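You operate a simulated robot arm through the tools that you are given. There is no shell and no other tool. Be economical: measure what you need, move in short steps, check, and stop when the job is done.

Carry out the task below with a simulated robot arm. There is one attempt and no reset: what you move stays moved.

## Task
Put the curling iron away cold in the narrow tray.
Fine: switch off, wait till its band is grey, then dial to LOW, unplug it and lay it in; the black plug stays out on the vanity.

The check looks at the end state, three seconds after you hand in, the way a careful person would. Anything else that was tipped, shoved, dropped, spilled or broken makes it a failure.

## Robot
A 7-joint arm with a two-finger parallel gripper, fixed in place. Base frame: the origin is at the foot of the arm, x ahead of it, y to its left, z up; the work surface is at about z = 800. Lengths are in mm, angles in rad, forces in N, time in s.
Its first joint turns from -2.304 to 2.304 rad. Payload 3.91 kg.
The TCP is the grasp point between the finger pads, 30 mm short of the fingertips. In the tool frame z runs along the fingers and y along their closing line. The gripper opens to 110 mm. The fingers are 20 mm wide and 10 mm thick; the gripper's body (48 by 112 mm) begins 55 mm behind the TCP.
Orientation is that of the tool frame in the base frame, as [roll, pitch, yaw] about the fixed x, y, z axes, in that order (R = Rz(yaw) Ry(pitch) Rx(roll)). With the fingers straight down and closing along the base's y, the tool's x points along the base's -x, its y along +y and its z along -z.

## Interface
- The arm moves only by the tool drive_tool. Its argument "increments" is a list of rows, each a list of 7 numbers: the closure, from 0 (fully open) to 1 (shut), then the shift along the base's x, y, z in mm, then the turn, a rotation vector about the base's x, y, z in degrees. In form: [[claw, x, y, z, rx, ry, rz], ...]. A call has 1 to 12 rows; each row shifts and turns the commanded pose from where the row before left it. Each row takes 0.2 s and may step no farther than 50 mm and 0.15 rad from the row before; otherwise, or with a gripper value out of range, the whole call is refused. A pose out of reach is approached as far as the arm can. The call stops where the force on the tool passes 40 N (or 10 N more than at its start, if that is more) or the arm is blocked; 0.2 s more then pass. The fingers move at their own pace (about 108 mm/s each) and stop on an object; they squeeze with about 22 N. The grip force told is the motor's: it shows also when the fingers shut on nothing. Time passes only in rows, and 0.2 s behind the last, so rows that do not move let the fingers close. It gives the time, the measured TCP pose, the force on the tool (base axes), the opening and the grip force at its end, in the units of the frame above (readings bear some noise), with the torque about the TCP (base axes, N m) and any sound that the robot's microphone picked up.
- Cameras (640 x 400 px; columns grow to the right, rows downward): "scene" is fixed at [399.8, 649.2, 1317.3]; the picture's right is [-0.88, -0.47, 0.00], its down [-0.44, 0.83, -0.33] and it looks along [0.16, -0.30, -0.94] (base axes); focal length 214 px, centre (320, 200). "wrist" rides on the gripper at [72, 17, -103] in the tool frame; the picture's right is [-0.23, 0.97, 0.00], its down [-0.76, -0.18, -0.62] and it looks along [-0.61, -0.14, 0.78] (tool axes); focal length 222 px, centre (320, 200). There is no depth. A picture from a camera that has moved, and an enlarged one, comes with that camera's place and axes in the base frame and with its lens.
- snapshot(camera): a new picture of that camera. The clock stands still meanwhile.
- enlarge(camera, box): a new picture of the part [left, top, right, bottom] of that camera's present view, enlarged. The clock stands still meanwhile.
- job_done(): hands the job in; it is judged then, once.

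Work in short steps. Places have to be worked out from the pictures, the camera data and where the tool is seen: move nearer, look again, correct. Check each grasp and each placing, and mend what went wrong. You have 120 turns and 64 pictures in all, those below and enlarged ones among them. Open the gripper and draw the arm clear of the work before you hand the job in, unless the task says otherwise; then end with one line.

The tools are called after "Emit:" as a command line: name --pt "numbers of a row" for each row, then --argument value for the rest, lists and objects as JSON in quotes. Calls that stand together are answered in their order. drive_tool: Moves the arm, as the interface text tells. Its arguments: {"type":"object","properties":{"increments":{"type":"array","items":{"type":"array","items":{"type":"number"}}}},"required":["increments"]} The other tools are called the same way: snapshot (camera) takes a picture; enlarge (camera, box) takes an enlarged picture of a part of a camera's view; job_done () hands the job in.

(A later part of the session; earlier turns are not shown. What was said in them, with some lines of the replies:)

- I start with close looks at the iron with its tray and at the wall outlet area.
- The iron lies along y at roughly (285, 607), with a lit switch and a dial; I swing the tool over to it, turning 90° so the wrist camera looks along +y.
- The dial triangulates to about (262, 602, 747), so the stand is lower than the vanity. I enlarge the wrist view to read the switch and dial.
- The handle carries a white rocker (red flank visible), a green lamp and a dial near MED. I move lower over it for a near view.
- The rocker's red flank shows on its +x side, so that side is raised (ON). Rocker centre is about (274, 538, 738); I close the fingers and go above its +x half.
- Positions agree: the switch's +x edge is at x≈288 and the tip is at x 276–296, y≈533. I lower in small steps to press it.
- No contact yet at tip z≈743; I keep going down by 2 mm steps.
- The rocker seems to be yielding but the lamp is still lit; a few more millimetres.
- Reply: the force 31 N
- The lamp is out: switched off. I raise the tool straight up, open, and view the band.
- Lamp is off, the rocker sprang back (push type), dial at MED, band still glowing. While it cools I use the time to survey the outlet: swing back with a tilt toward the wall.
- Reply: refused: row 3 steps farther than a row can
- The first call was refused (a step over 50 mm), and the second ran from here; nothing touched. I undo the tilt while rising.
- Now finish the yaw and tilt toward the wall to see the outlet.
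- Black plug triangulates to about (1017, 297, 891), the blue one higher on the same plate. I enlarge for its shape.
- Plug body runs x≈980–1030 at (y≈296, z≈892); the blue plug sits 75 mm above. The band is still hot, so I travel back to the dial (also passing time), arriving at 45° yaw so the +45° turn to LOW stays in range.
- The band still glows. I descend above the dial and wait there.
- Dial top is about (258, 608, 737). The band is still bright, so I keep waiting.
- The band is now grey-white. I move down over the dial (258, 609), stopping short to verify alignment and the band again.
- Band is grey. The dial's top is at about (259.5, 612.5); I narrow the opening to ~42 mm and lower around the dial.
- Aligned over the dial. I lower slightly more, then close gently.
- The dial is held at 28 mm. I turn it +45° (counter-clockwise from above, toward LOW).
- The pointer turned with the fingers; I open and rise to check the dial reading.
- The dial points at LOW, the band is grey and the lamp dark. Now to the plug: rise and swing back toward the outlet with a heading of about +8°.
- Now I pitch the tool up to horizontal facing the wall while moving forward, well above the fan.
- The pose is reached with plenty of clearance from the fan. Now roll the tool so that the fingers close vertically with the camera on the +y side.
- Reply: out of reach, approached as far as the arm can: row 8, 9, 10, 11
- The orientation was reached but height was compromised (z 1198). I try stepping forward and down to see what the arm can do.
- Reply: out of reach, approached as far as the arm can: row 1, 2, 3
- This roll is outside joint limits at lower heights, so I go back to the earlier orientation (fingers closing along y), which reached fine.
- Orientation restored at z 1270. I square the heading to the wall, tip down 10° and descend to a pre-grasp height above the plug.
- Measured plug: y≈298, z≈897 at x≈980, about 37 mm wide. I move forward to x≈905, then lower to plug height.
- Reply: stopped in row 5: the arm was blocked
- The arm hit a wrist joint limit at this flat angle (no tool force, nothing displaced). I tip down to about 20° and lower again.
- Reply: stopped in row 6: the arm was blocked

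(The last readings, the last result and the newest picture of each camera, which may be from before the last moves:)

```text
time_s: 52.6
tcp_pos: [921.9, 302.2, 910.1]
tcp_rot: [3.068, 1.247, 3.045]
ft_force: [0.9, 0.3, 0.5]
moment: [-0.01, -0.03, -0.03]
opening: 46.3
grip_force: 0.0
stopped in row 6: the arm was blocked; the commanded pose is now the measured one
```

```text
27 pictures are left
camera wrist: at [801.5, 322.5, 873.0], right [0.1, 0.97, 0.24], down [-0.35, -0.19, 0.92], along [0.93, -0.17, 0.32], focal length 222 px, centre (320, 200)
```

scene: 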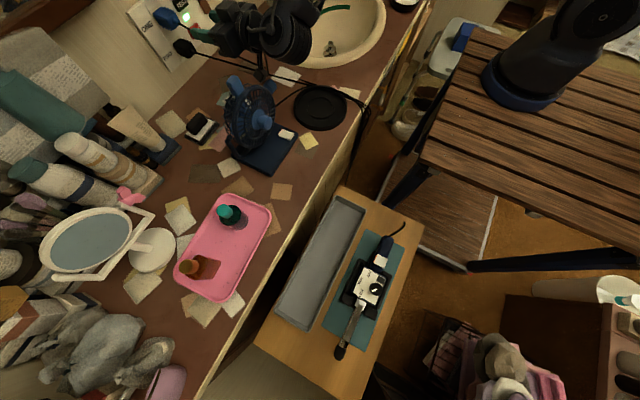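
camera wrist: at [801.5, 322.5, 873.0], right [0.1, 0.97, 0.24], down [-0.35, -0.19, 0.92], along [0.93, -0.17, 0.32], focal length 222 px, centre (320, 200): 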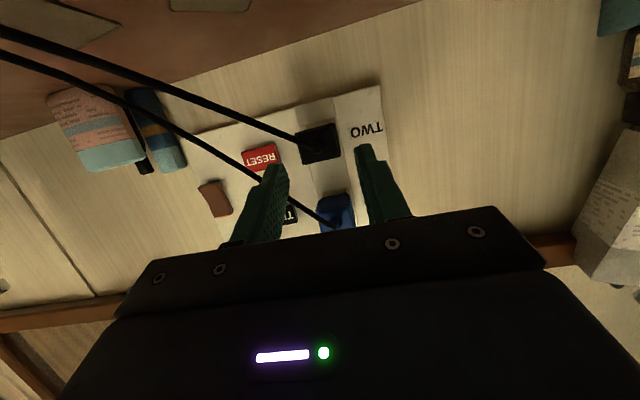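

Stopped 16 mm short. I check the scene closely for anything touching the arm near the fan before choosing a steeper pitch.

Emit:
enlarge --camera "scene" --box '[140, 0, 360, 180]'

```text
2.22 times, centred on (250, 90) of scene
camera zoom: at [399.8, 649.2, 1317.3], right [-0.88, -0.47, 0.0], down [-0.44, 0.83, -0.33], along [0.16, -0.3, -0.94], focal length 477 px, centre (476, 444)
```

zoom: 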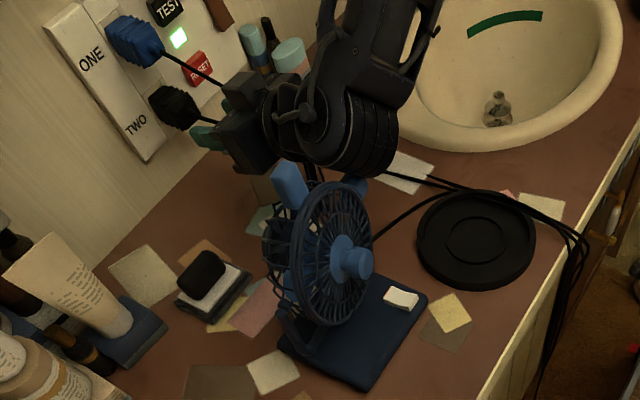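

The wrist link is close to the fan's cage, so a steeper 30° pitch with a slight +4° heading keeps it higher and farther away; by my geometry it also clears the blue cord. I back up, re-pitch, and return.

Emit:
drive_tool --pt "0.58 -3 -2 20 0 0 0" --pt "0.58 0 0 15 0 6 0" --pt "0.58 0 0 0 0 5.5 0" --pt "0.58 10 0 0 0 0 4" --pt "0.58 10 0 -15 0 0 0" --pt "0.58 0 0 -15 0 0 0" --pt "0.58 0 0 -12 0 0 0"

Emit:
snapshot --camera "wrist"

Emit:
enlarge --camera "scene" --box '[140, 0, 360, 180]'

```text
time_s: 54.2
tcp_pos: [936.8, 300.4, 895.6]
tcp_rot: [3.115, 1.038, -3.123]
ft_force: [-0.2, -0.1, 0.2]
moment: [-0.03, -0.02, 0.03]
opening: 46.0
grip_force: 0.1
```

```text
25 pictures are left
camera wrist: at [810.9, 312.6, 883.8], right [0.08, 0.98, 0.21], down [-0.14, -0.2, 0.97], along [0.99, -0.1, 0.12], focal length 222 px, centre (320, 200)
```

wrist: 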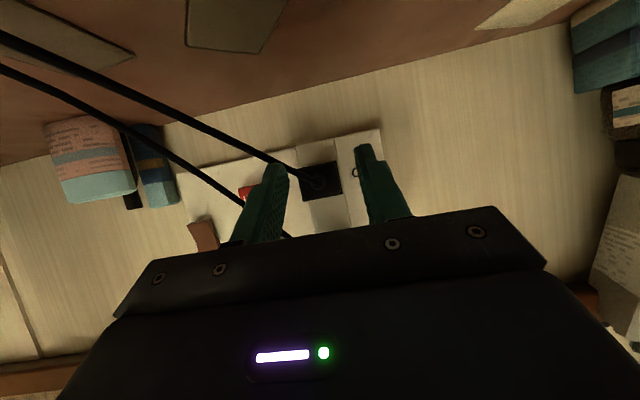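

```text
2.22 times, centred on (250, 90) of scene
camera zoom: at [399.8, 649.2, 1317.3], right [-0.88, -0.47, 0.0], down [-0.44, 0.83, -0.33], along [0.16, -0.3, -0.94], focal length 477 px, centre (476, 444)
```

zoom: 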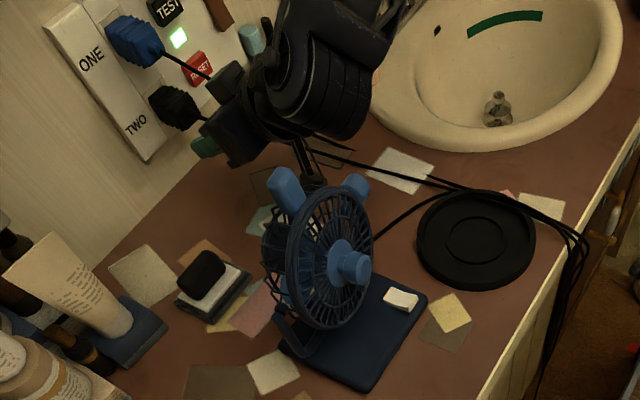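

Aligned: plug end at (980, 300, 891), between the fingers. I advance 40 mm along x.

Emit:
drive_tool --pt "0.58 12 0 1 0 0 0" --pt "0.58 12 0 1 0 0 0" --pt "0.58 10 0 0 0 0 0" --pt "0.58 7 0 0 0 0 0"

Emit:
snapshot --camera "wrist"

Emit:
enlarge --camera "scene" --box '[140, 0, 300, 110]'

```text
time_s: 55.2
tcp_pos: [977.8, 299.9, 896.7]
tcp_rot: [3.118, 1.039, -3.123]
ft_force: [0.3, -0.3, -0.4]
moment: [0.01, 0.02, 0.02]
opening: 46.0
grip_force: 0.0
```

```text
23 pictures are left
camera wrist: at [852.5, 311.6, 885.4], right [0.08, 0.98, 0.21], down [-0.14, -0.2, 0.97], along [0.99, -0.1, 0.12], focal length 222 px, centre (320, 200)
```

wrist: 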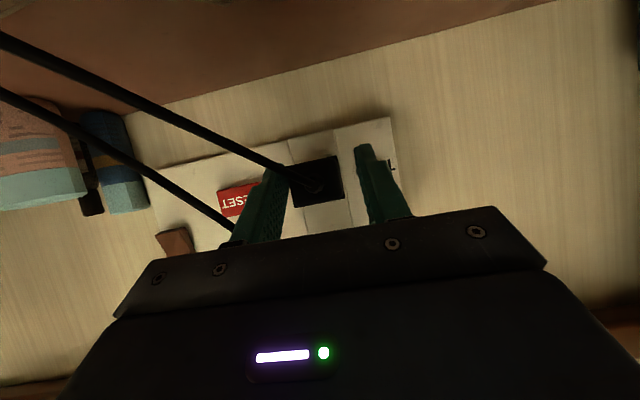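

```text
3.64 times, centred on (220, 55) of scene
camera zoom: at [399.8, 649.2, 1317.3], right [-0.88, -0.47, 0.0], down [-0.44, 0.83, -0.33], along [0.16, -0.3, -0.94], focal length 780 px, centre (684, 727)
```

zoom: 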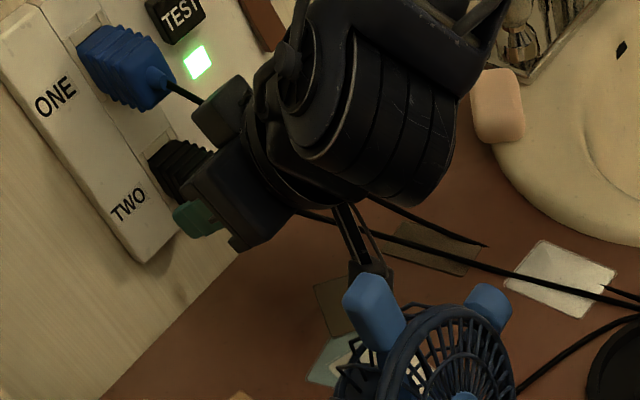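

Fingers straddle the plug. I close on it.

Emit:
drive_tool --pt "0.66 0 0 0 0 0 0" --pt "0.75 0 0 0 0 0 0" --pt "1 0 0 0 0 0 0" --pt "1 0 0 0 0 0 0"

```text
time_s: 56.0
tcp_pos: [978.6, 294.3, 896.1]
tcp_rot: [3.123, 1.037, -3.123]
ft_force: [-12.6, -10.2, 7.1]
moment: [-0.23, -0.07, -0.57]
opening: 33.4
grip_force: 22.2
stopped in row 3: the force on the tool passed its limit at 44 N (the readings are from after the stop); the commanded pose is now the measured one
```

Gripped at 33 mm. I pull straight back along −x in short steps.

Emit:
drive_tool --pt "1 0 0 0 0 0 0" --pt "1 -3 0 0 0 0 0" --pt "1 -4 0 0 0 0 0" --pt "1 -6 0 0 0 0 0" --pt "1 -8 0 0 0 0 0" --pt "1 -10 0 0 0 0 0"

Emit:
snapshot --camera "wrist"

```text
time_s: 57.4
tcp_pos: [948.5, 295.7, 895.2]
tcp_rot: [3.12, 1.036, -3.126]
ft_force: [0.0, -0.3, -0.3]
moment: [0.01, -0.01, -0.02]
opening: 33.2
grip_force: 22.0
heard: snap
```

```text
21 pictures are left
camera wrist: at [822.6, 308.7, 884.3], right [0.08, 0.98, 0.21], down [-0.14, -0.19, 0.97], along [0.99, -0.11, 0.12], focal length 222 px, centre (320, 200)
```

wrist: 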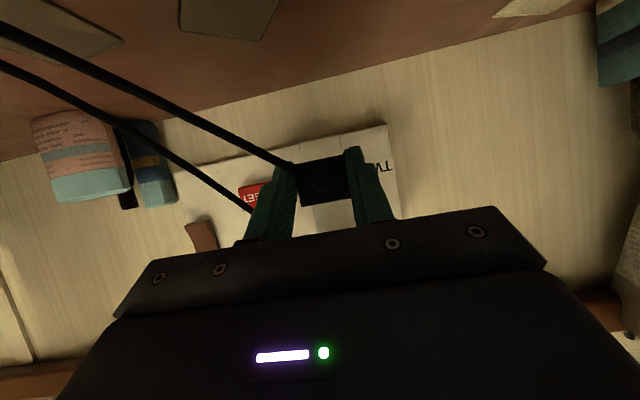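

The plug snapped free and is held. I tip the tool down 15° more and lower toward the bare vanity top right below the outlet.

Emit:
drive_tool --pt "1 -6 0 -5 0 7.5 0" --pt "1 -6 0 -10 0 7.5 0" --pt "1 0 0 -15 0 0 0" --pt "1 0 0 -12 0 0 0" --pt "1 0 0 -8 0 0 0"

Emit:
snapshot --camera "wrist"

Emit:
enlarge --camera "scene" --box '[140, 0, 340, 150]'

```text
time_s: 58.6
tcp_pos: [936.3, 296.0, 844.7]
tcp_rot: [3.115, 0.775, -3.131]
ft_force: [0.2, 0.8, -0.7]
moment: [0.01, 0.0, 0.03]
opening: 33.1
grip_force: 22.3
```

```text
20 pictures are left
camera wrist: at [812.3, 308.8, 867.8], right [0.13, 0.98, 0.18], down [0.11, -0.19, 0.97], along [0.98, -0.11, -0.14], focal length 222 px, centre (320, 200)
```

wrist: 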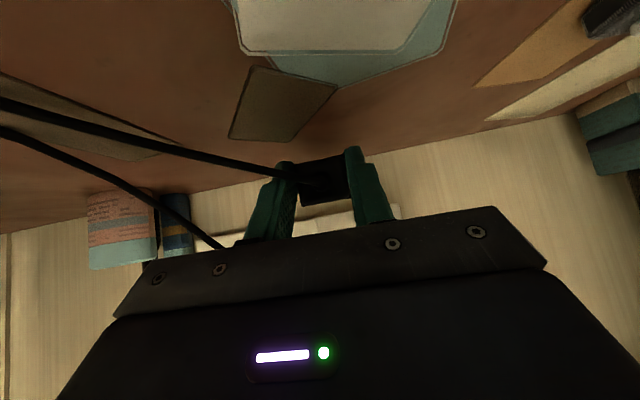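

```text
2.67 times, centred on (240, 75) of scene
camera zoom: at [399.8, 649.2, 1317.3], right [-0.88, -0.47, 0.0], down [-0.44, 0.83, -0.33], along [0.16, -0.3, -0.94], focal length 572 px, centre (533, 533)
```

zoom: 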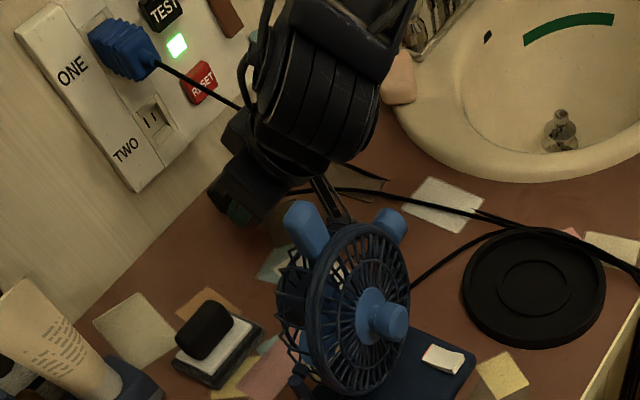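

Socket TWO is empty and the plug is in the gripper, upright enough. I lower in small steps until light contact with the vanity.

Emit:
drive_tool --pt "1 0 0 -5 0 0 0" --pt "1 0 0 -4 0 0 0" --pt "1 0 0 -3 0 0 0" --pt "1 0 0 -2 0 0 0"

```text
time_s: 59.6
tcp_pos: [936.6, 295.9, 832.4]
tcp_rot: [3.115, 0.775, -3.128]
ft_force: [-1.1, -0.4, 1.5]
moment: [-0.07, -0.1, -0.07]
opening: 33.3
grip_force: 22.2
```

Emit:
drive_tool --pt "1 0 0 -2 0 0 0" --pt "1 0 0 -2 0 0 0" --pt "1 0 0 -2 0 0 0"

```text
time_s: 60.4
tcp_pos: [936.5, 295.2, 828.9]
tcp_rot: [3.117, 0.778, -3.131]
ft_force: [-10.4, -6.9, 38.4]
moment: [-0.86, -0.68, -0.01]
opening: 33.2
grip_force: 21.8
```

Firm contact with the surface at z≈829. I ease up 2 mm and open gradually, then back off along the tool axis.

Emit:
drive_tool --pt "1 0 0 2 0 0 0" --pt "0.62 0 0 0 0 0 0" --pt "0.56 0 0 0 0 0 0" --pt "0.56 -8 0 8 0 0 0" --pt "0.56 -15 0 15 0 0 0" --pt "0.56 -15 0 20 0 0 0"

Emit:
snapshot --camera "wrist"

```text
time_s: 61.8
tcp_pos: [897.4, 295.3, 871.3]
tcp_rot: [3.115, 0.774, -3.13]
ft_force: [0.7, 0.0, -1.0]
moment: [-0.01, -0.02, -0.01]
opening: 48.3
grip_force: 0.0
```

```text
18 pictures are left
camera wrist: at [774.0, 308.4, 892.9], right [0.13, 0.98, 0.18], down [0.12, -0.19, 0.97], along [0.98, -0.11, -0.14], focal length 222 px, centre (320, 200)
```

wrist: 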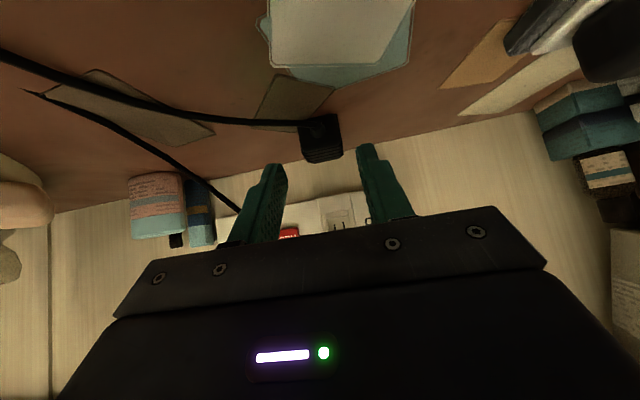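

The plug lies on the vanity, released, its cord slack. I rise straight up and untilt on the way back.

Emit:
drive_tool --pt "0.5 -5 0 42 0 0 0" --pt "0.5 -5 0 42 0 0 0" --pt "0.5 -5 0 42 0 0 0" --pt "0.5 -5 0 42 0 0 0" --pt "0.5 -5 0 42 0 0 0" --pt "0.5 -40 5 0 0 8.5 0" --pt "0.5 -40 5 0 0 8.5 0" --pt "0.5 -40 5 0 0 8.5 0" --pt "0.5 -40 5 0 0 8.5 0" --pt "0.5 -40 5 0 0 8.5 0" --pt "0.5 -40 5 0 0 1.9 0"

Emit:
enlarge --camera "scene" --box '[130, 0, 390, 170]'

```text
time_s: 64.2
tcp_pos: [634.3, 324.7, 1079.4]
tcp_rot: [3.105, -0.004, -3.132]
ft_force: [-0.3, -0.7, 1.4]
moment: [0.01, 0.02, -0.01]
opening: 55.0
grip_force: 0.1
```

```text
2.35 times, centred on (260, 85) of scene
camera zoom: at [399.8, 649.2, 1317.3], right [-0.88, -0.47, 0.0], down [-0.44, 0.83, -0.33], along [0.16, -0.3, -0.94], focal length 505 px, centre (461, 471)
```

zoom: 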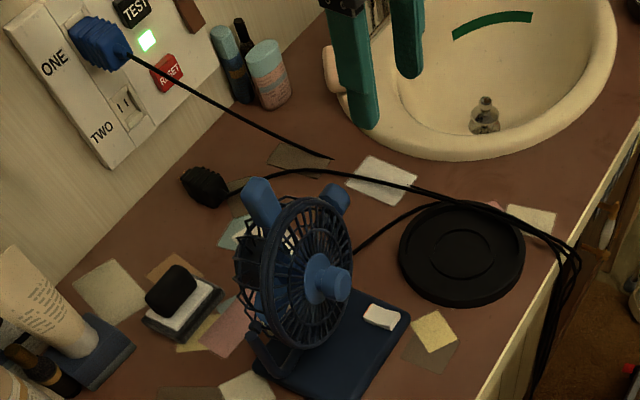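

Everything stands as it should: socket TWO empty, black plug lying on the vanity, fan untouched. Back to the iron, heading for its handle.

Emit:
drive_tool --pt "0.4 -32.5 16.6 0 -2.1 0 8.1" --pt "0.4 -32.5 16.6 0 0 0 8.2" --pt "0.4 -32.5 16.6 0 0 0 8.2" --pt "0.4 -32.5 16.6 0 0 0 8.2" --pt "0.4 -32.5 16.6 0 0 0 8.2" --pt "0.4 -32.5 16.6 0 0 0 8.2" --pt "0.4 -32.5 16.6 0 0 0 8.2" --pt "0.4 -32.5 16.6 -20 0 0 8.2" --pt "0.4 -32.5 16.6 -20 0 0 8.2" --pt "0.4 -32.5 16.6 -30 0 0 8.2" --pt "0.4 -32.5 16.6 -30 0 0 8"

Emit:
drive_tool --pt "0.4 0 0 -40 0 0 0" --pt "0.4 0 0 -40 0 0 0" --pt "0.4 0 0 -30 0 0 0"

Emit:
snapshot --camera "wrist"

```text
time_s: 66.6
tcp_pos: [275.9, 507.1, 980.7]
tcp_rot: [-3.14, -0.003, -1.562]
ft_force: [-0.3, 0.1, -0.6]
moment: [-0.01, 0.02, -0.01]
opening: 66.2
grip_force: 0.0
```

```text
time_s: 67.4
tcp_pos: [274.1, 507.1, 870.2]
tcp_rot: [-3.139, -0.004, -1.563]
ft_force: [0.6, -0.1, 0.4]
moment: [0.04, 0.02, -0.03]
opening: 66.2
grip_force: 0.1
```

```text
16 pictures are left
camera wrist: at [258.8, 435.9, 973.2], right [-0.98, 0.22, 0.0], down [0.17, 0.76, 0.62], along [0.14, 0.61, -0.78], focal length 222 px, centre (320, 200)
```

wrist: 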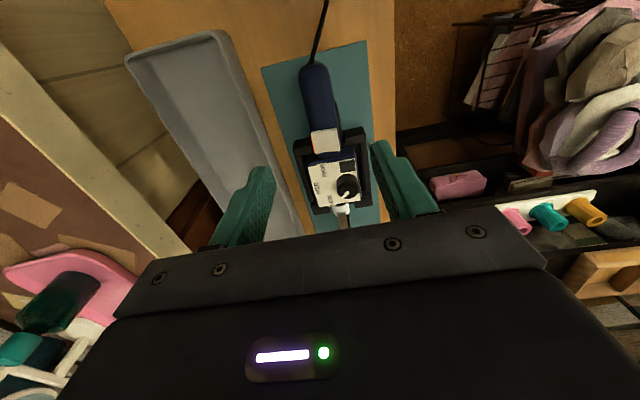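

Handle mid-axis is at about (276, 503); tray spans x≈364–467, y≈420–773. I enlarge to judge the cradle's walls and where the grip can go.

Emit:
enlarge --camera "wrist" --box '[270, 60, 400, 235]'

```text
2.29 times, centred on (335, 148) of wrist
camera zoom: at [258.8, 435.9, 973.2], right [-0.98, 0.22, 0.0], down [0.17, 0.76, 0.62], along [0.14, 0.61, -0.78], focal length 508 px, centre (286, 320)
```

zoom: 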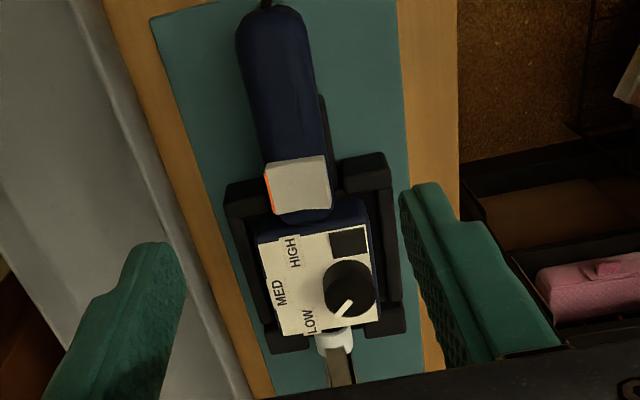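

The box sits within cradle rails, so I take the handle just behind the rocker. Lowering around it at (275.5, 510), stopping on any contact.

Emit:
drive_tool --pt "0.4 1.5 3 -40 0 0 -0.5" --pt "0.4 0 0 -40 0 0 0" --pt "0.4 0 0 -30 0 0 0" --pt "0.4 0 0 -20 0 0 0" --pt "0.4 0 0 -10 0 0 0"

Emit:
snapshot --camera "wrist"

```text
time_s: 68.6
tcp_pos: [276.9, 511.4, 729.4]
tcp_rot: [-3.139, -0.003, -1.572]
ft_force: [-0.2, 0.6, -0.3]
moment: [-0.01, 0.02, 0.0]
opening: 66.0
grip_force: 0.0
```

```text
14 pictures are left
camera wrist: at [260.6, 439.1, 831.9], right [-0.97, 0.23, 0.0], down [0.18, 0.76, 0.62], along [0.14, 0.6, -0.78], focal length 222 px, centre (320, 200)
```

wrist: 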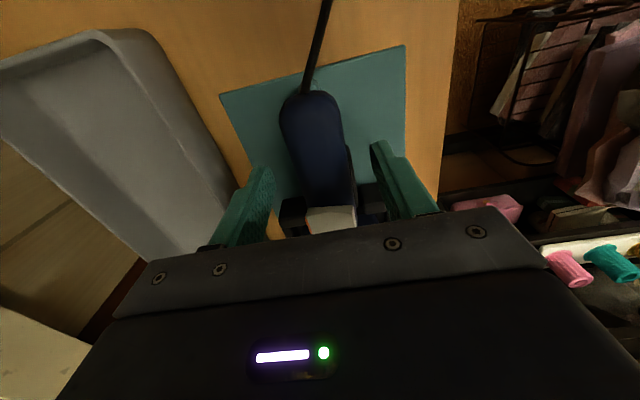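

Handle is centred between the fingers. I lower 13 mm and close.

Emit:
drive_tool --pt "0.4 0 0 -7 0 0 0" --pt "0.4 0 0 -6 0 0 0" --pt "0.5 0 0 0 0 0 0" --pt "0.6 0 0 0 0 0 0" --pt "0.7 0 0 0 0 0 0" --pt "1 0 0 0 0 0 0" --pt "1 0 0 0 0 0 0"

```text
time_s: 70.2
tcp_pos: [276.3, 511.0, 717.1]
tcp_rot: [-3.139, -0.003, -1.572]
ft_force: [-5.2, -1.2, 0.4]
moment: [-0.06, 0.24, 0.41]
opening: 39.9
grip_force: 22.3
```

Held at 40 mm width. I lift 20 mm slowly and look at how the iron hangs.

Emit:
drive_tool --pt "1 0 0 4 0 0 0" --pt "1 0 0 5 0 0 0" --pt "1 0 0 5 0 0 0" --pt "1 0 0 6 0 0 0" --pt "1 0 0 0 0 0 0"

Emit:
enlarge --camera "scene" --box '[260, 180, 440, 370]'

```text
time_s: 71.4
tcp_pos: [278.3, 510.1, 736.3]
tcp_rot: [-3.139, -0.004, -1.573]
ft_force: [0.3, -0.6, -5.9]
moment: [-0.42, -0.05, -0.14]
opening: 40.0
grip_force: 22.0
```

```text
2.11 times, centred on (350, 275) of scene
camera zoom: at [399.8, 649.2, 1317.3], right [-0.88, -0.47, 0.0], down [-0.44, 0.83, -0.33], along [0.16, -0.3, -0.94], focal length 452 px, centre (257, 42)
```

zoom: 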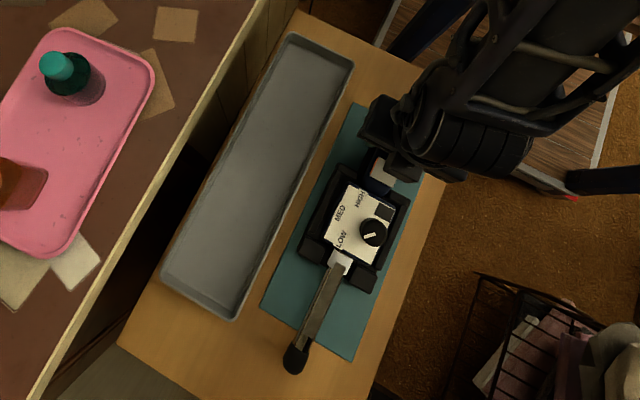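

Force 5.9 N with 0.42 N·m: the iron is carried fully by the grip. I lift 55 mm more and check for droop.

Emit:
drive_tool --pt "1 0 0 10 0 0 0" --pt "1 0 0 15 0 0 0" --pt "1 0 0 15 0 0 0" --pt "1 0 0 15 0 0 0" --pt "1 0 0 0 0 0 0"

Emit:
snapshot --camera "wrist"

Emit:
enlarge --camera "scene" --box '[260, 180, 440, 370]'

```text
time_s: 72.6
tcp_pos: [276.8, 511.7, 792.6]
tcp_rot: [-3.141, -0.003, -1.572]
ft_force: [0.2, 0.0, -8.4]
moment: [-0.62, 0.01, 0.06]
opening: 39.7
grip_force: 22.1
```

```text
12 pictures are left
camera wrist: at [260.7, 439.7, 895.5], right [-0.97, 0.23, 0.0], down [0.18, 0.76, 0.62], along [0.14, 0.6, -0.78], focal length 222 px, centre (320, 200)
```

wrist: 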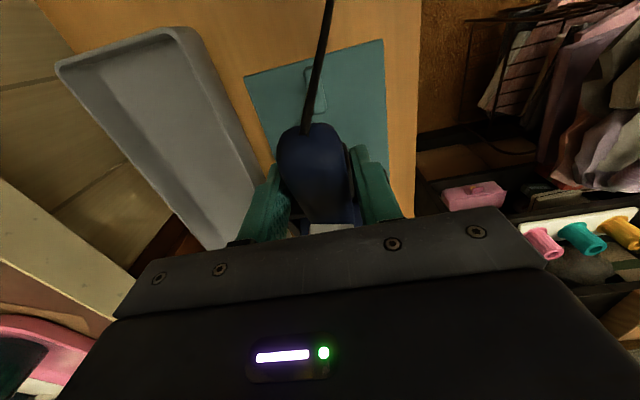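

```text
2.11 times, centred on (350, 275) of scene
camera zoom: at [399.8, 649.2, 1317.3], right [-0.88, -0.47, 0.0], down [-0.44, 0.83, -0.33], along [0.16, -0.3, -0.94], focal length 452 px, centre (257, 42)
```

zoom: 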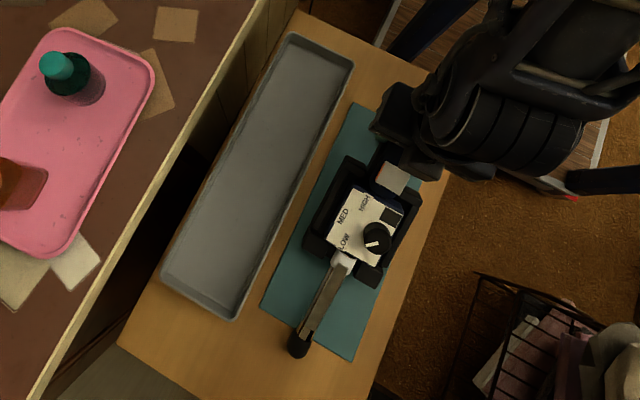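

The iron's nose has drooped by pivoting in the grip (its black side frame moves with it, so it is part of the iron). I raise more to learn whether the tip is clear and the hold is stable.

Emit:
drive_tool --pt "1 0 0 15 0 0 0" --pt "1 0 0 15 0 0 0" --pt "1 0 0 15 0 0 0" --pt "1 0 0 15 0 0 0" --pt "1 0 0 0 0 0 0" --pt "1 0 0 0 0 0 0"

Emit:
enlarge --camera "scene" --box '[260, 180, 440, 370]'

```text
time_s: 74.0
tcp_pos: [277.2, 511.9, 852.8]
tcp_rot: [-3.139, -0.003, -1.571]
ft_force: [0.2, -0.4, -8.3]
moment: [-0.61, -0.02, 0.0]
opening: 39.7
grip_force: 22.1
```

```text
2.11 times, centred on (350, 275) of scene
camera zoom: at [399.8, 649.2, 1317.3], right [-0.88, -0.47, 0.0], down [-0.44, 0.83, -0.33], along [0.16, -0.3, -0.94], focal length 452 px, centre (257, 42)
```

zoom: 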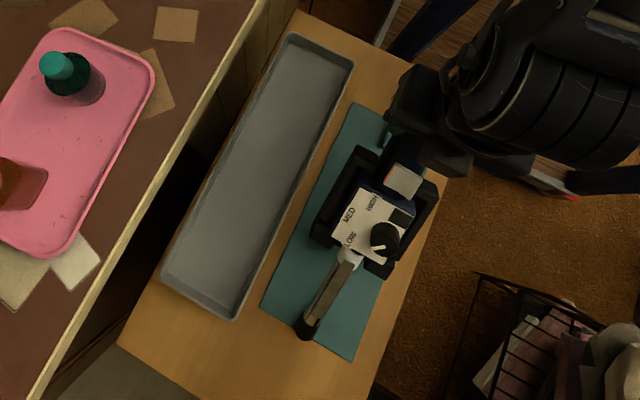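

Weight steady at 8.3 N, so it is airborne. I look closer to see whether the black frame belongs to the iron.

Emit:
enlarge --camera "scene" --box '[335, 235, 405, 330]'

```text
4.21 times, centred on (370, 282) of scene
camera zoom: at [399.8, 649.2, 1317.3], right [-0.88, -0.47, 0.0], down [-0.44, 0.83, -0.33], along [0.16, -0.3, -0.94], focal length 903 px, centre (110, -147)
```

zoom: 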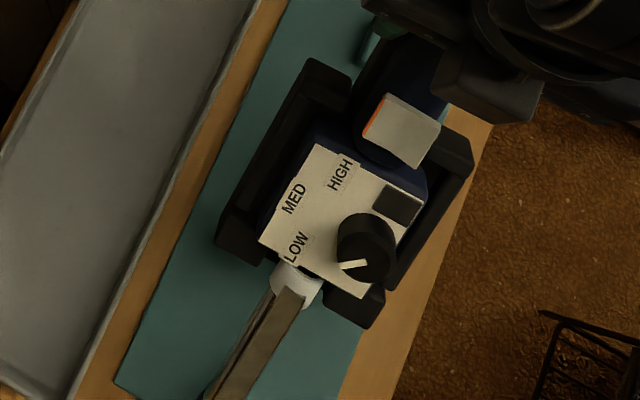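

The frame moves rigidly with the iron; it hangs nose-down by about 33°. Plan: carry it over the tray (Δx ≈ +134), set the nose at the far (+y) end, then lower the handle while tilting the tool. First raise and carry across.

Emit:
drive_tool --pt "1 0 0 25 0 0 0" --pt "1 0 0 25 0 0 0" --pt "1 20 2 0 0 0 0" --pt "1 25 4 0 0 0 0" --pt "1 25 4 0 0 0 0" --pt "1 25 4 0 0 0 0" --pt "1 25 4 0 0 0 0" --pt "1 14 0 0 0 0 0" --pt "1 0 0 0 0 0 0" --pt "1 0 0 0 0 0 0"

Emit:
enlarge --camera "scene" --box '[240, 170, 440, 370]'

```text
time_s: 76.2
tcp_pos: [412.5, 529.1, 902.4]
tcp_rot: [-3.141, -0.003, -1.571]
ft_force: [0.6, -0.4, -4.4]
moment: [-0.37, 0.03, 0.0]
opening: 34.0
grip_force: 21.6
```

```text
2.00 times, centred on (340, 270) of scene
camera zoom: at [399.8, 649.2, 1317.3], right [-0.88, -0.47, 0.0], down [-0.44, 0.83, -0.33], along [0.16, -0.3, -0.94], focal length 429 px, centre (280, 60)
```

zoom: 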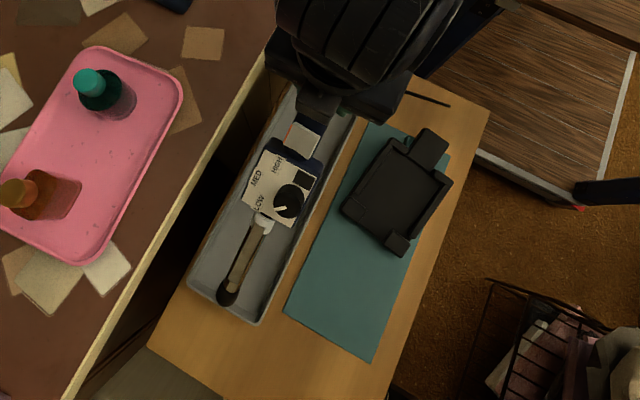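

Weight dropped to 4.4 N: the black frame was a separate cradle whose rear tongue I had pinched along, and it has slid off back onto the mat — I'll set it back afterwards. The iron itself is over the tray; I level it by tilting the tool 28° and shift to y≈484.

Emit:
drive_tool --pt "1 0 -9 0 5 0 0" --pt "1 0 -9 0 6 0 0" --pt "1 0 -9 0 6 0 0" --pt "1 0 -9 0 6 0 0" --pt "1 -1 -9 0 5 0 0" --pt "1 0 0 -30 0 0 0" --pt "1 0 0 -30 0 0 0" --pt "1 0 0 -30 0 0 0" --pt "1 0 0 0 0 0 0"

Emit:
enlarge --camera "scene" --box '[240, 170, 440, 370]'

```text
time_s: 78.2
tcp_pos: [409.5, 481.1, 812.5]
tcp_rot: [-3.14, 0.486, -1.573]
ft_force: [-0.1, 0.4, -4.6]
moment: [-0.47, 0.0, 0.01]
opening: 34.0
grip_force: 22.2
```

```text
2.00 times, centred on (340, 270) of scene
camera zoom: at [399.8, 649.2, 1317.3], right [-0.88, -0.47, 0.0], down [-0.44, 0.83, -0.33], along [0.16, -0.3, -0.94], focal length 429 px, centre (280, 60)
```

zoom: 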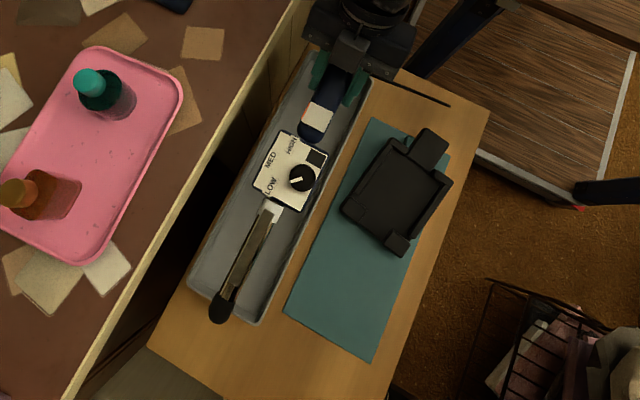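

The iron is about level and lies over the tray's middle. I lower straight down.

Emit:
drive_tool --pt "1 0 0 -30 0 0 0" --pt "1 0 0 -25 0 0 0" --pt "1 0 0 -15 0 0 0" --pt "1 0 0 -6 0 0 0" --pt "1 0 0 0 0 0 0"

Emit:
enlarge --camera "scene" --box '[240, 170, 440, 370]'

```text
time_s: 79.4
tcp_pos: [410.5, 482.7, 736.2]
tcp_rot: [-3.14, 0.484, -1.574]
ft_force: [-0.2, -0.9, -1.5]
moment: [0.56, 0.02, 0.13]
opening: 34.0
grip_force: 22.3
```

```text
2.00 times, centred on (340, 270) of scene
camera zoom: at [399.8, 649.2, 1317.3], right [-0.88, -0.47, 0.0], down [-0.44, 0.83, -0.33], along [0.16, -0.3, -0.94], focal length 429 px, centre (280, 60)
```

zoom: 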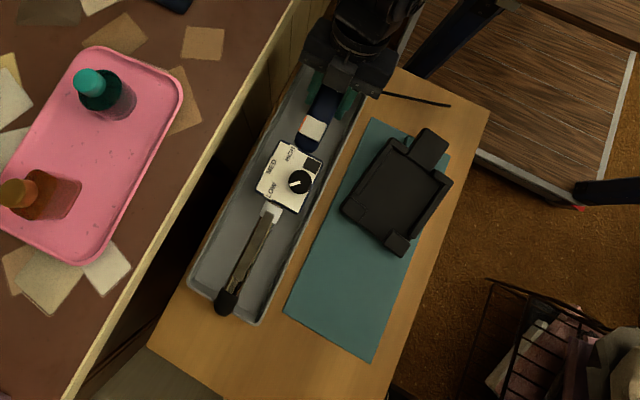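

The nose seems to touch the tray's far rim (tip y≈771). I lift a bit, shift −18 mm in y and lower again.

Emit:
drive_tool --pt "1 0 0 12 0 0 0" --pt "1 0 0 10 0 0 0" --pt "1 -1 -18 0 0 0 0" --pt "1 0 0 -12 0 0 0" --pt "1 0 0 -10 0 0 0" --pt "1 0 0 -6 0 0 0"

Emit:
enlarge --camera "scene" --box '[270, 180, 400, 340]'

```text
time_s: 80.8
tcp_pos: [408.9, 465.9, 730.2]
tcp_rot: [3.141, 0.486, -1.572]
ft_force: [0.0, -0.1, -4.1]
moment: [-0.5, 0.01, 0.01]
opening: 34.1
grip_force: 22.4
```

```text
2.50 times, centred on (335, 260) of scene
camera zoom: at [399.8, 649.2, 1317.3], right [-0.88, -0.47, 0.0], down [-0.44, 0.83, -0.33], along [0.16, -0.3, -0.94], focal length 536 px, centre (282, 50)
```

zoom: 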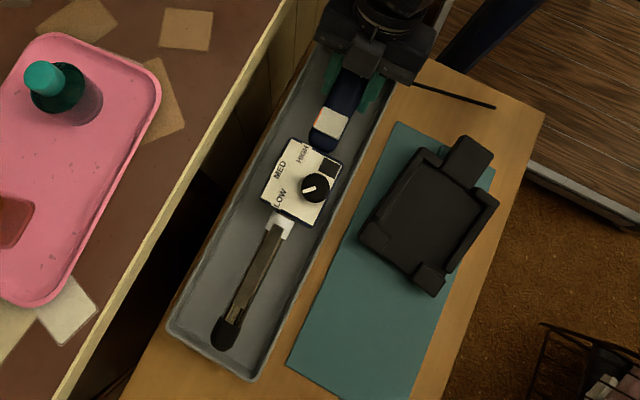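

Now the tip is inside the tray and free. I lower until it rests.

Emit:
drive_tool --pt "1 0 0 -5 0 0 0" --pt "1 0 0 -5 0 0 0" --pt "1 0 0 -4 0 0 0" --pt "1 0 0 0 0 0 0"

```text
time_s: 81.8
tcp_pos: [410.1, 465.5, 716.5]
tcp_rot: [-3.142, 0.483, -1.572]
ft_force: [0.1, -0.7, -5.1]
moment: [-0.48, 0.0, -0.02]
opening: 33.9
grip_force: 21.9
```

Emit:
drive_tool --pt "1 0 0 -3 0 0 0" --pt "1 0 0 -3 0 0 0" --pt "1 0 0 -3 0 0 0" --pt "1 0 0 0 0 0 0"

```text
time_s: 82.8
tcp_pos: [409.1, 465.7, 707.5]
tcp_rot: [-3.141, 0.485, -1.573]
ft_force: [0.9, -0.3, -4.5]
moment: [-0.5, 0.01, 0.01]
opening: 34.0
grip_force: 21.9
```

Still no contact at z≈707; I continue carefully.

Emit:
drive_tool --pt "1 0 0 -3 0 0 0" --pt "1 0 0 -3 0 0 0" --pt "1 0 0 -2 0 0 0" --pt "1 0 0 0 0 0 0"

Emit:
drive_tool --pt "1 0 0 -2 0 0 0" --pt "1 0 0 -2 0 0 0" --pt "1 0 0 0 0 0 0"

```text
time_s: 83.8
tcp_pos: [408.0, 466.9, 699.2]
tcp_rot: [-3.141, 0.484, -1.574]
ft_force: [0.7, 1.2, -0.9]
moment: [0.87, -0.06, -0.19]
opening: 33.9
grip_force: 21.9
```

```text
time_s: 84.6
tcp_pos: [409.5, 465.4, 695.7]
tcp_rot: [-3.139, 0.485, -1.569]
ft_force: [1.2, -2.8, 7.3]
moment: [0.37, 0.03, -0.12]
opening: 33.9
grip_force: 22.1
```

The iron now rests in the tray (7 N support). I open modestly and withdraw along the tool axis.

Emit:
drive_tool --pt "0.62 0 0 1 0 0 0" --pt "0.55 0 0 0 0 0 0" --pt "0.55 0 0 0 0 0 0" --pt "0.55 0 -5 9 0 0 0" --pt "0.55 0 -10 19 0 0 0" --pt "0.55 0 -15 30 0 0 0" --pt "0.55 0 0 45 0 0 0" --pt "0.55 0 0 45 0 0 0" --pt "0.55 0 0 45 -7 0 0" --pt "0.55 0 0 0 -7 0 0" --pt "0.55 0 0 0 -7 0 0" --pt "0.55 0 0 0 -7 0 0"

Emit:
enlarge --camera "scene" --box '[260, 170, 440, 350]'

```text
time_s: 87.2
tcp_pos: [410.2, 435.2, 889.6]
tcp_rot: [-3.14, -0.007, -1.574]
ft_force: [0.8, 0.5, 0.3]
moment: [0.02, 0.02, 0.02]
opening: 49.3
grip_force: 0.0
```

```text
2.22 times, centred on (350, 260) of scene
camera zoom: at [399.8, 649.2, 1317.3], right [-0.88, -0.47, 0.0], down [-0.44, 0.83, -0.33], along [0.16, -0.3, -0.94], focal length 477 px, centre (253, 67)
```

zoom: 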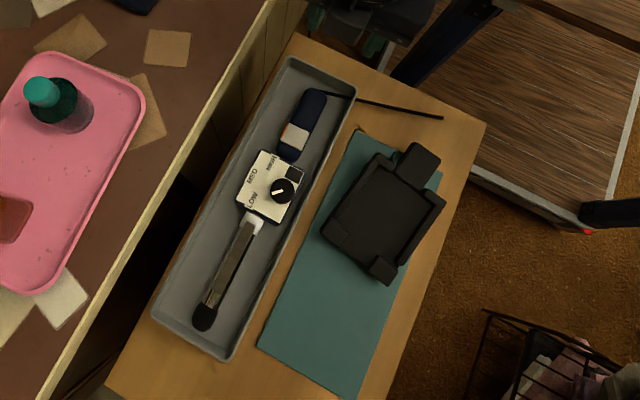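

The iron lies fully in the tray: off, LOW, grey band, cord free. Now I mend the cradle: it sits ~56 mm too far toward −y and turned ~8°. I go above its rear tongue for a close look.

Emit:
drive_tool --pt "0.3 -40 10 0 0 0 -4.5" --pt "0.3 -40 11 0 0 0 -4" --pt "0.3 -40 11 0 0 0 0" --pt "0.3 -38 11 0 0 0 0" --pt "0.3 0 0 -20 0 0 0" --pt "0.3 0 0 -20 0 0 0"

Emit:
snapshot --camera "wrist"

```text
time_s: 88.6
tcp_pos: [251.4, 479.9, 849.3]
tcp_rot: [-3.139, -0.004, -1.721]
ft_force: [-0.2, -0.9, 0.5]
moment: [0.0, 0.02, 0.01]
opening: 77.2
grip_force: 0.1
```

```text
3 pictures are left
camera wrist: at [224.7, 412.4, 951.6], right [-0.93, 0.37, 0.0], down [0.29, 0.73, 0.62], along [0.23, 0.58, -0.78], focal length 222 px, centre (320, 200)
```

wrist: 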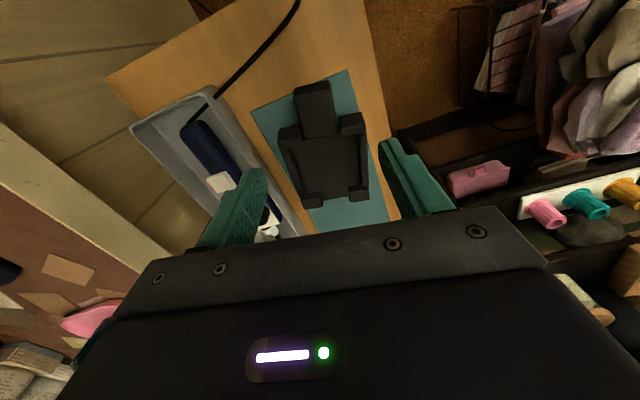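

The tongue's centre is at about (258, 480), 40 mm wide, turned ~8°. I lower around it at the matching yaw and close.

Emit:
drive_tool --pt "0.35 4 1 -40 0 0 0" --pt "0.35 2.5 1 -40 0 0 0" --pt "0.35 0 0 -30 0 0 0" --pt "0.35 0 0 -16 0 0 0" --pt "0.35 0 0 -8 0 0 0" --pt "0.45 0 0 -2 0 0 0" --pt "0.52 0 0 0 0 0 0" --pt "0.58 0 0 0 0 0 0" --pt "0.62 0 0 0 0 0 0" --pt "1 0 0 0 0 0 0" --pt "1 0 0 0 0 0 0"

```text
time_s: 91.0
tcp_pos: [257.1, 481.4, 714.0]
tcp_rot: [-3.139, -0.003, -1.72]
ft_force: [2.7, 0.1, 0.1]
moment: [-0.02, -0.06, -0.03]
opening: 40.3
grip_force: 22.1
```

Gripped at 40 mm. I lift it a little and check the load.

Emit:
drive_tool --pt "1 0 0 4 0 0 0" --pt "1 0 0 6 0 0 0" --pt "1 0 0 0 0 0 0"

```text
time_s: 91.8
tcp_pos: [257.3, 481.6, 723.6]
tcp_rot: [-3.139, -0.003, -1.719]
ft_force: [-0.6, -0.4, -4.8]
moment: [-0.29, 0.05, 0.0]
opening: 40.1
grip_force: 21.9
```

Cradle is held rigidly (≈4 N). I move it back: +18 x, +60 y, +8° about z, then set it down.

Emit:
drive_tool --pt "1 4.5 15 0 0 0 2" --pt "1 4.5 15 0 0 0 2" --pt "1 4.5 15 0 0 0 2" --pt "1 4.5 15 0 0 0 2" --pt "1 0 0 0 0 0 0" --pt "1 0 0 -5 0 0 0" --pt "1 0 0 -4 0 0 0" --pt "1 0 0 0 0 0 0"

Emit:
enlarge --camera "scene" --box '[260, 180, 440, 370]'

```text
time_s: 93.6
tcp_pos: [275.6, 541.6, 714.1]
tcp_rot: [-3.14, -0.004, -1.582]
ft_force: [-0.8, 0.3, -4.0]
moment: [-0.3, -0.01, 0.0]
opening: 40.0
grip_force: 22.1
```

```text
2.11 times, centred on (350, 275) of scene
camera zoom: at [399.8, 649.2, 1317.3], right [-0.88, -0.47, 0.0], down [-0.44, 0.83, -0.33], along [0.16, -0.3, -0.94], focal length 452 px, centre (257, 42)
```

zoom: 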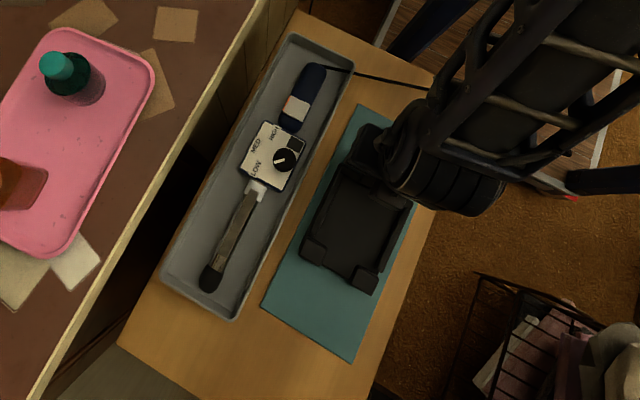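

The cradle is back at its original spot in the picture. I lower the last bit until contact and release.

Emit:
drive_tool --pt "1 0 0 -1.5 0 0 0" --pt "1 0 0 -1.5 0 0 0" --pt "1 0 0 0 0 0 0"

```text
time_s: 94.4
tcp_pos: [275.0, 540.5, 712.3]
tcp_rot: [-3.141, -0.004, -1.581]
ft_force: [0.5, -6.3, 4.9]
moment: [0.61, 0.21, 0.16]
opening: 39.9
grip_force: 21.5
```

Contact made. I open gradually and rise straight up, away from the work.

Emit:
drive_tool --pt "0.58 0 0 0 0 0 0" --pt "0.5 0 0 0 0 0 0" --pt "0.42 0 0 0 0 0 0" --pt "0.42 0 0 15 0 0 0" --pt "0.42 0 0 35 0 0 0" --pt "0.42 0 0 45 0 0 0" --pt "0.42 0 0 45 0 0 0" --pt "0.3 0 -15 45 0 0 0" --pt "0.3 0 -30 35 0 0 0" --pt "0.3 0 -35 30 0 0 0" --pt "0 0 -20 20 0 0 0"

Emit:
snapshot --camera "scene"

```text
time_s: 96.8
tcp_pos: [274.9, 440.2, 981.4]
tcp_rot: [-3.14, -0.005, -1.582]
ft_force: [-0.9, 0.1, -0.2]
moment: [-0.04, 0.04, 0.02]
opening: 110.0
grip_force: 0.0
```

```text
1 pictures are left
```

scene: 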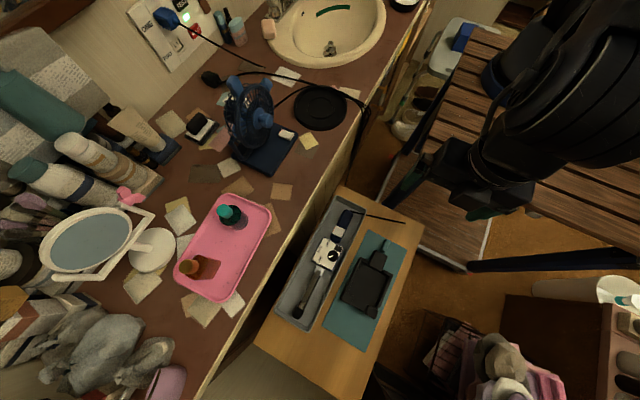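

All looks right; I spend the last picture on a close check of the iron and cradle.

Emit:
enlarge --camera "scene" --box '[270, 185, 420, 345]'

```text
2.50 times, centred on (345, 265) of scene
camera zoom: at [399.8, 649.2, 1317.3], right [-0.88, -0.47, 0.0], down [-0.44, 0.83, -0.33], along [0.16, -0.3, -0.94], focal length 536 px, centre (258, 38)
```

zoom: 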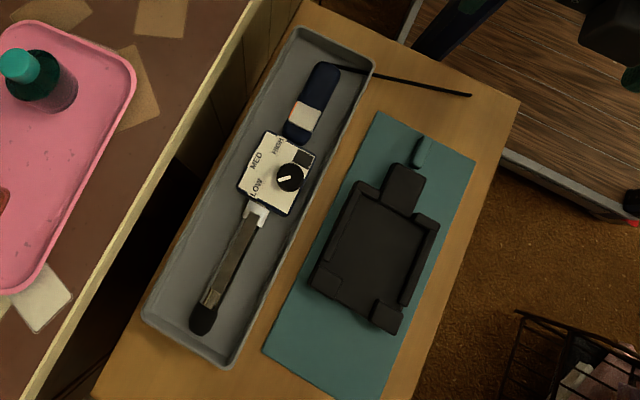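

The iron is in the tray with the lamp dark, the band grey and the dial on LOW. The plug is out on the vanity, the cradle is back on its mat, and the arm is clear, so I hand in.

Emit:
job_done

```text
The job is handed in.
```

The curling iron is in the narrow tray: switched off, band grey, dial on LOW. It is unplugged, with its black plug lying on the vanity. One slip along the way: my grip on the iron also caught its separate black cradle, which came up with it and dropped back onto the mat. I put it back close to its original place, and nothing else looked disturbed in the last pictures.
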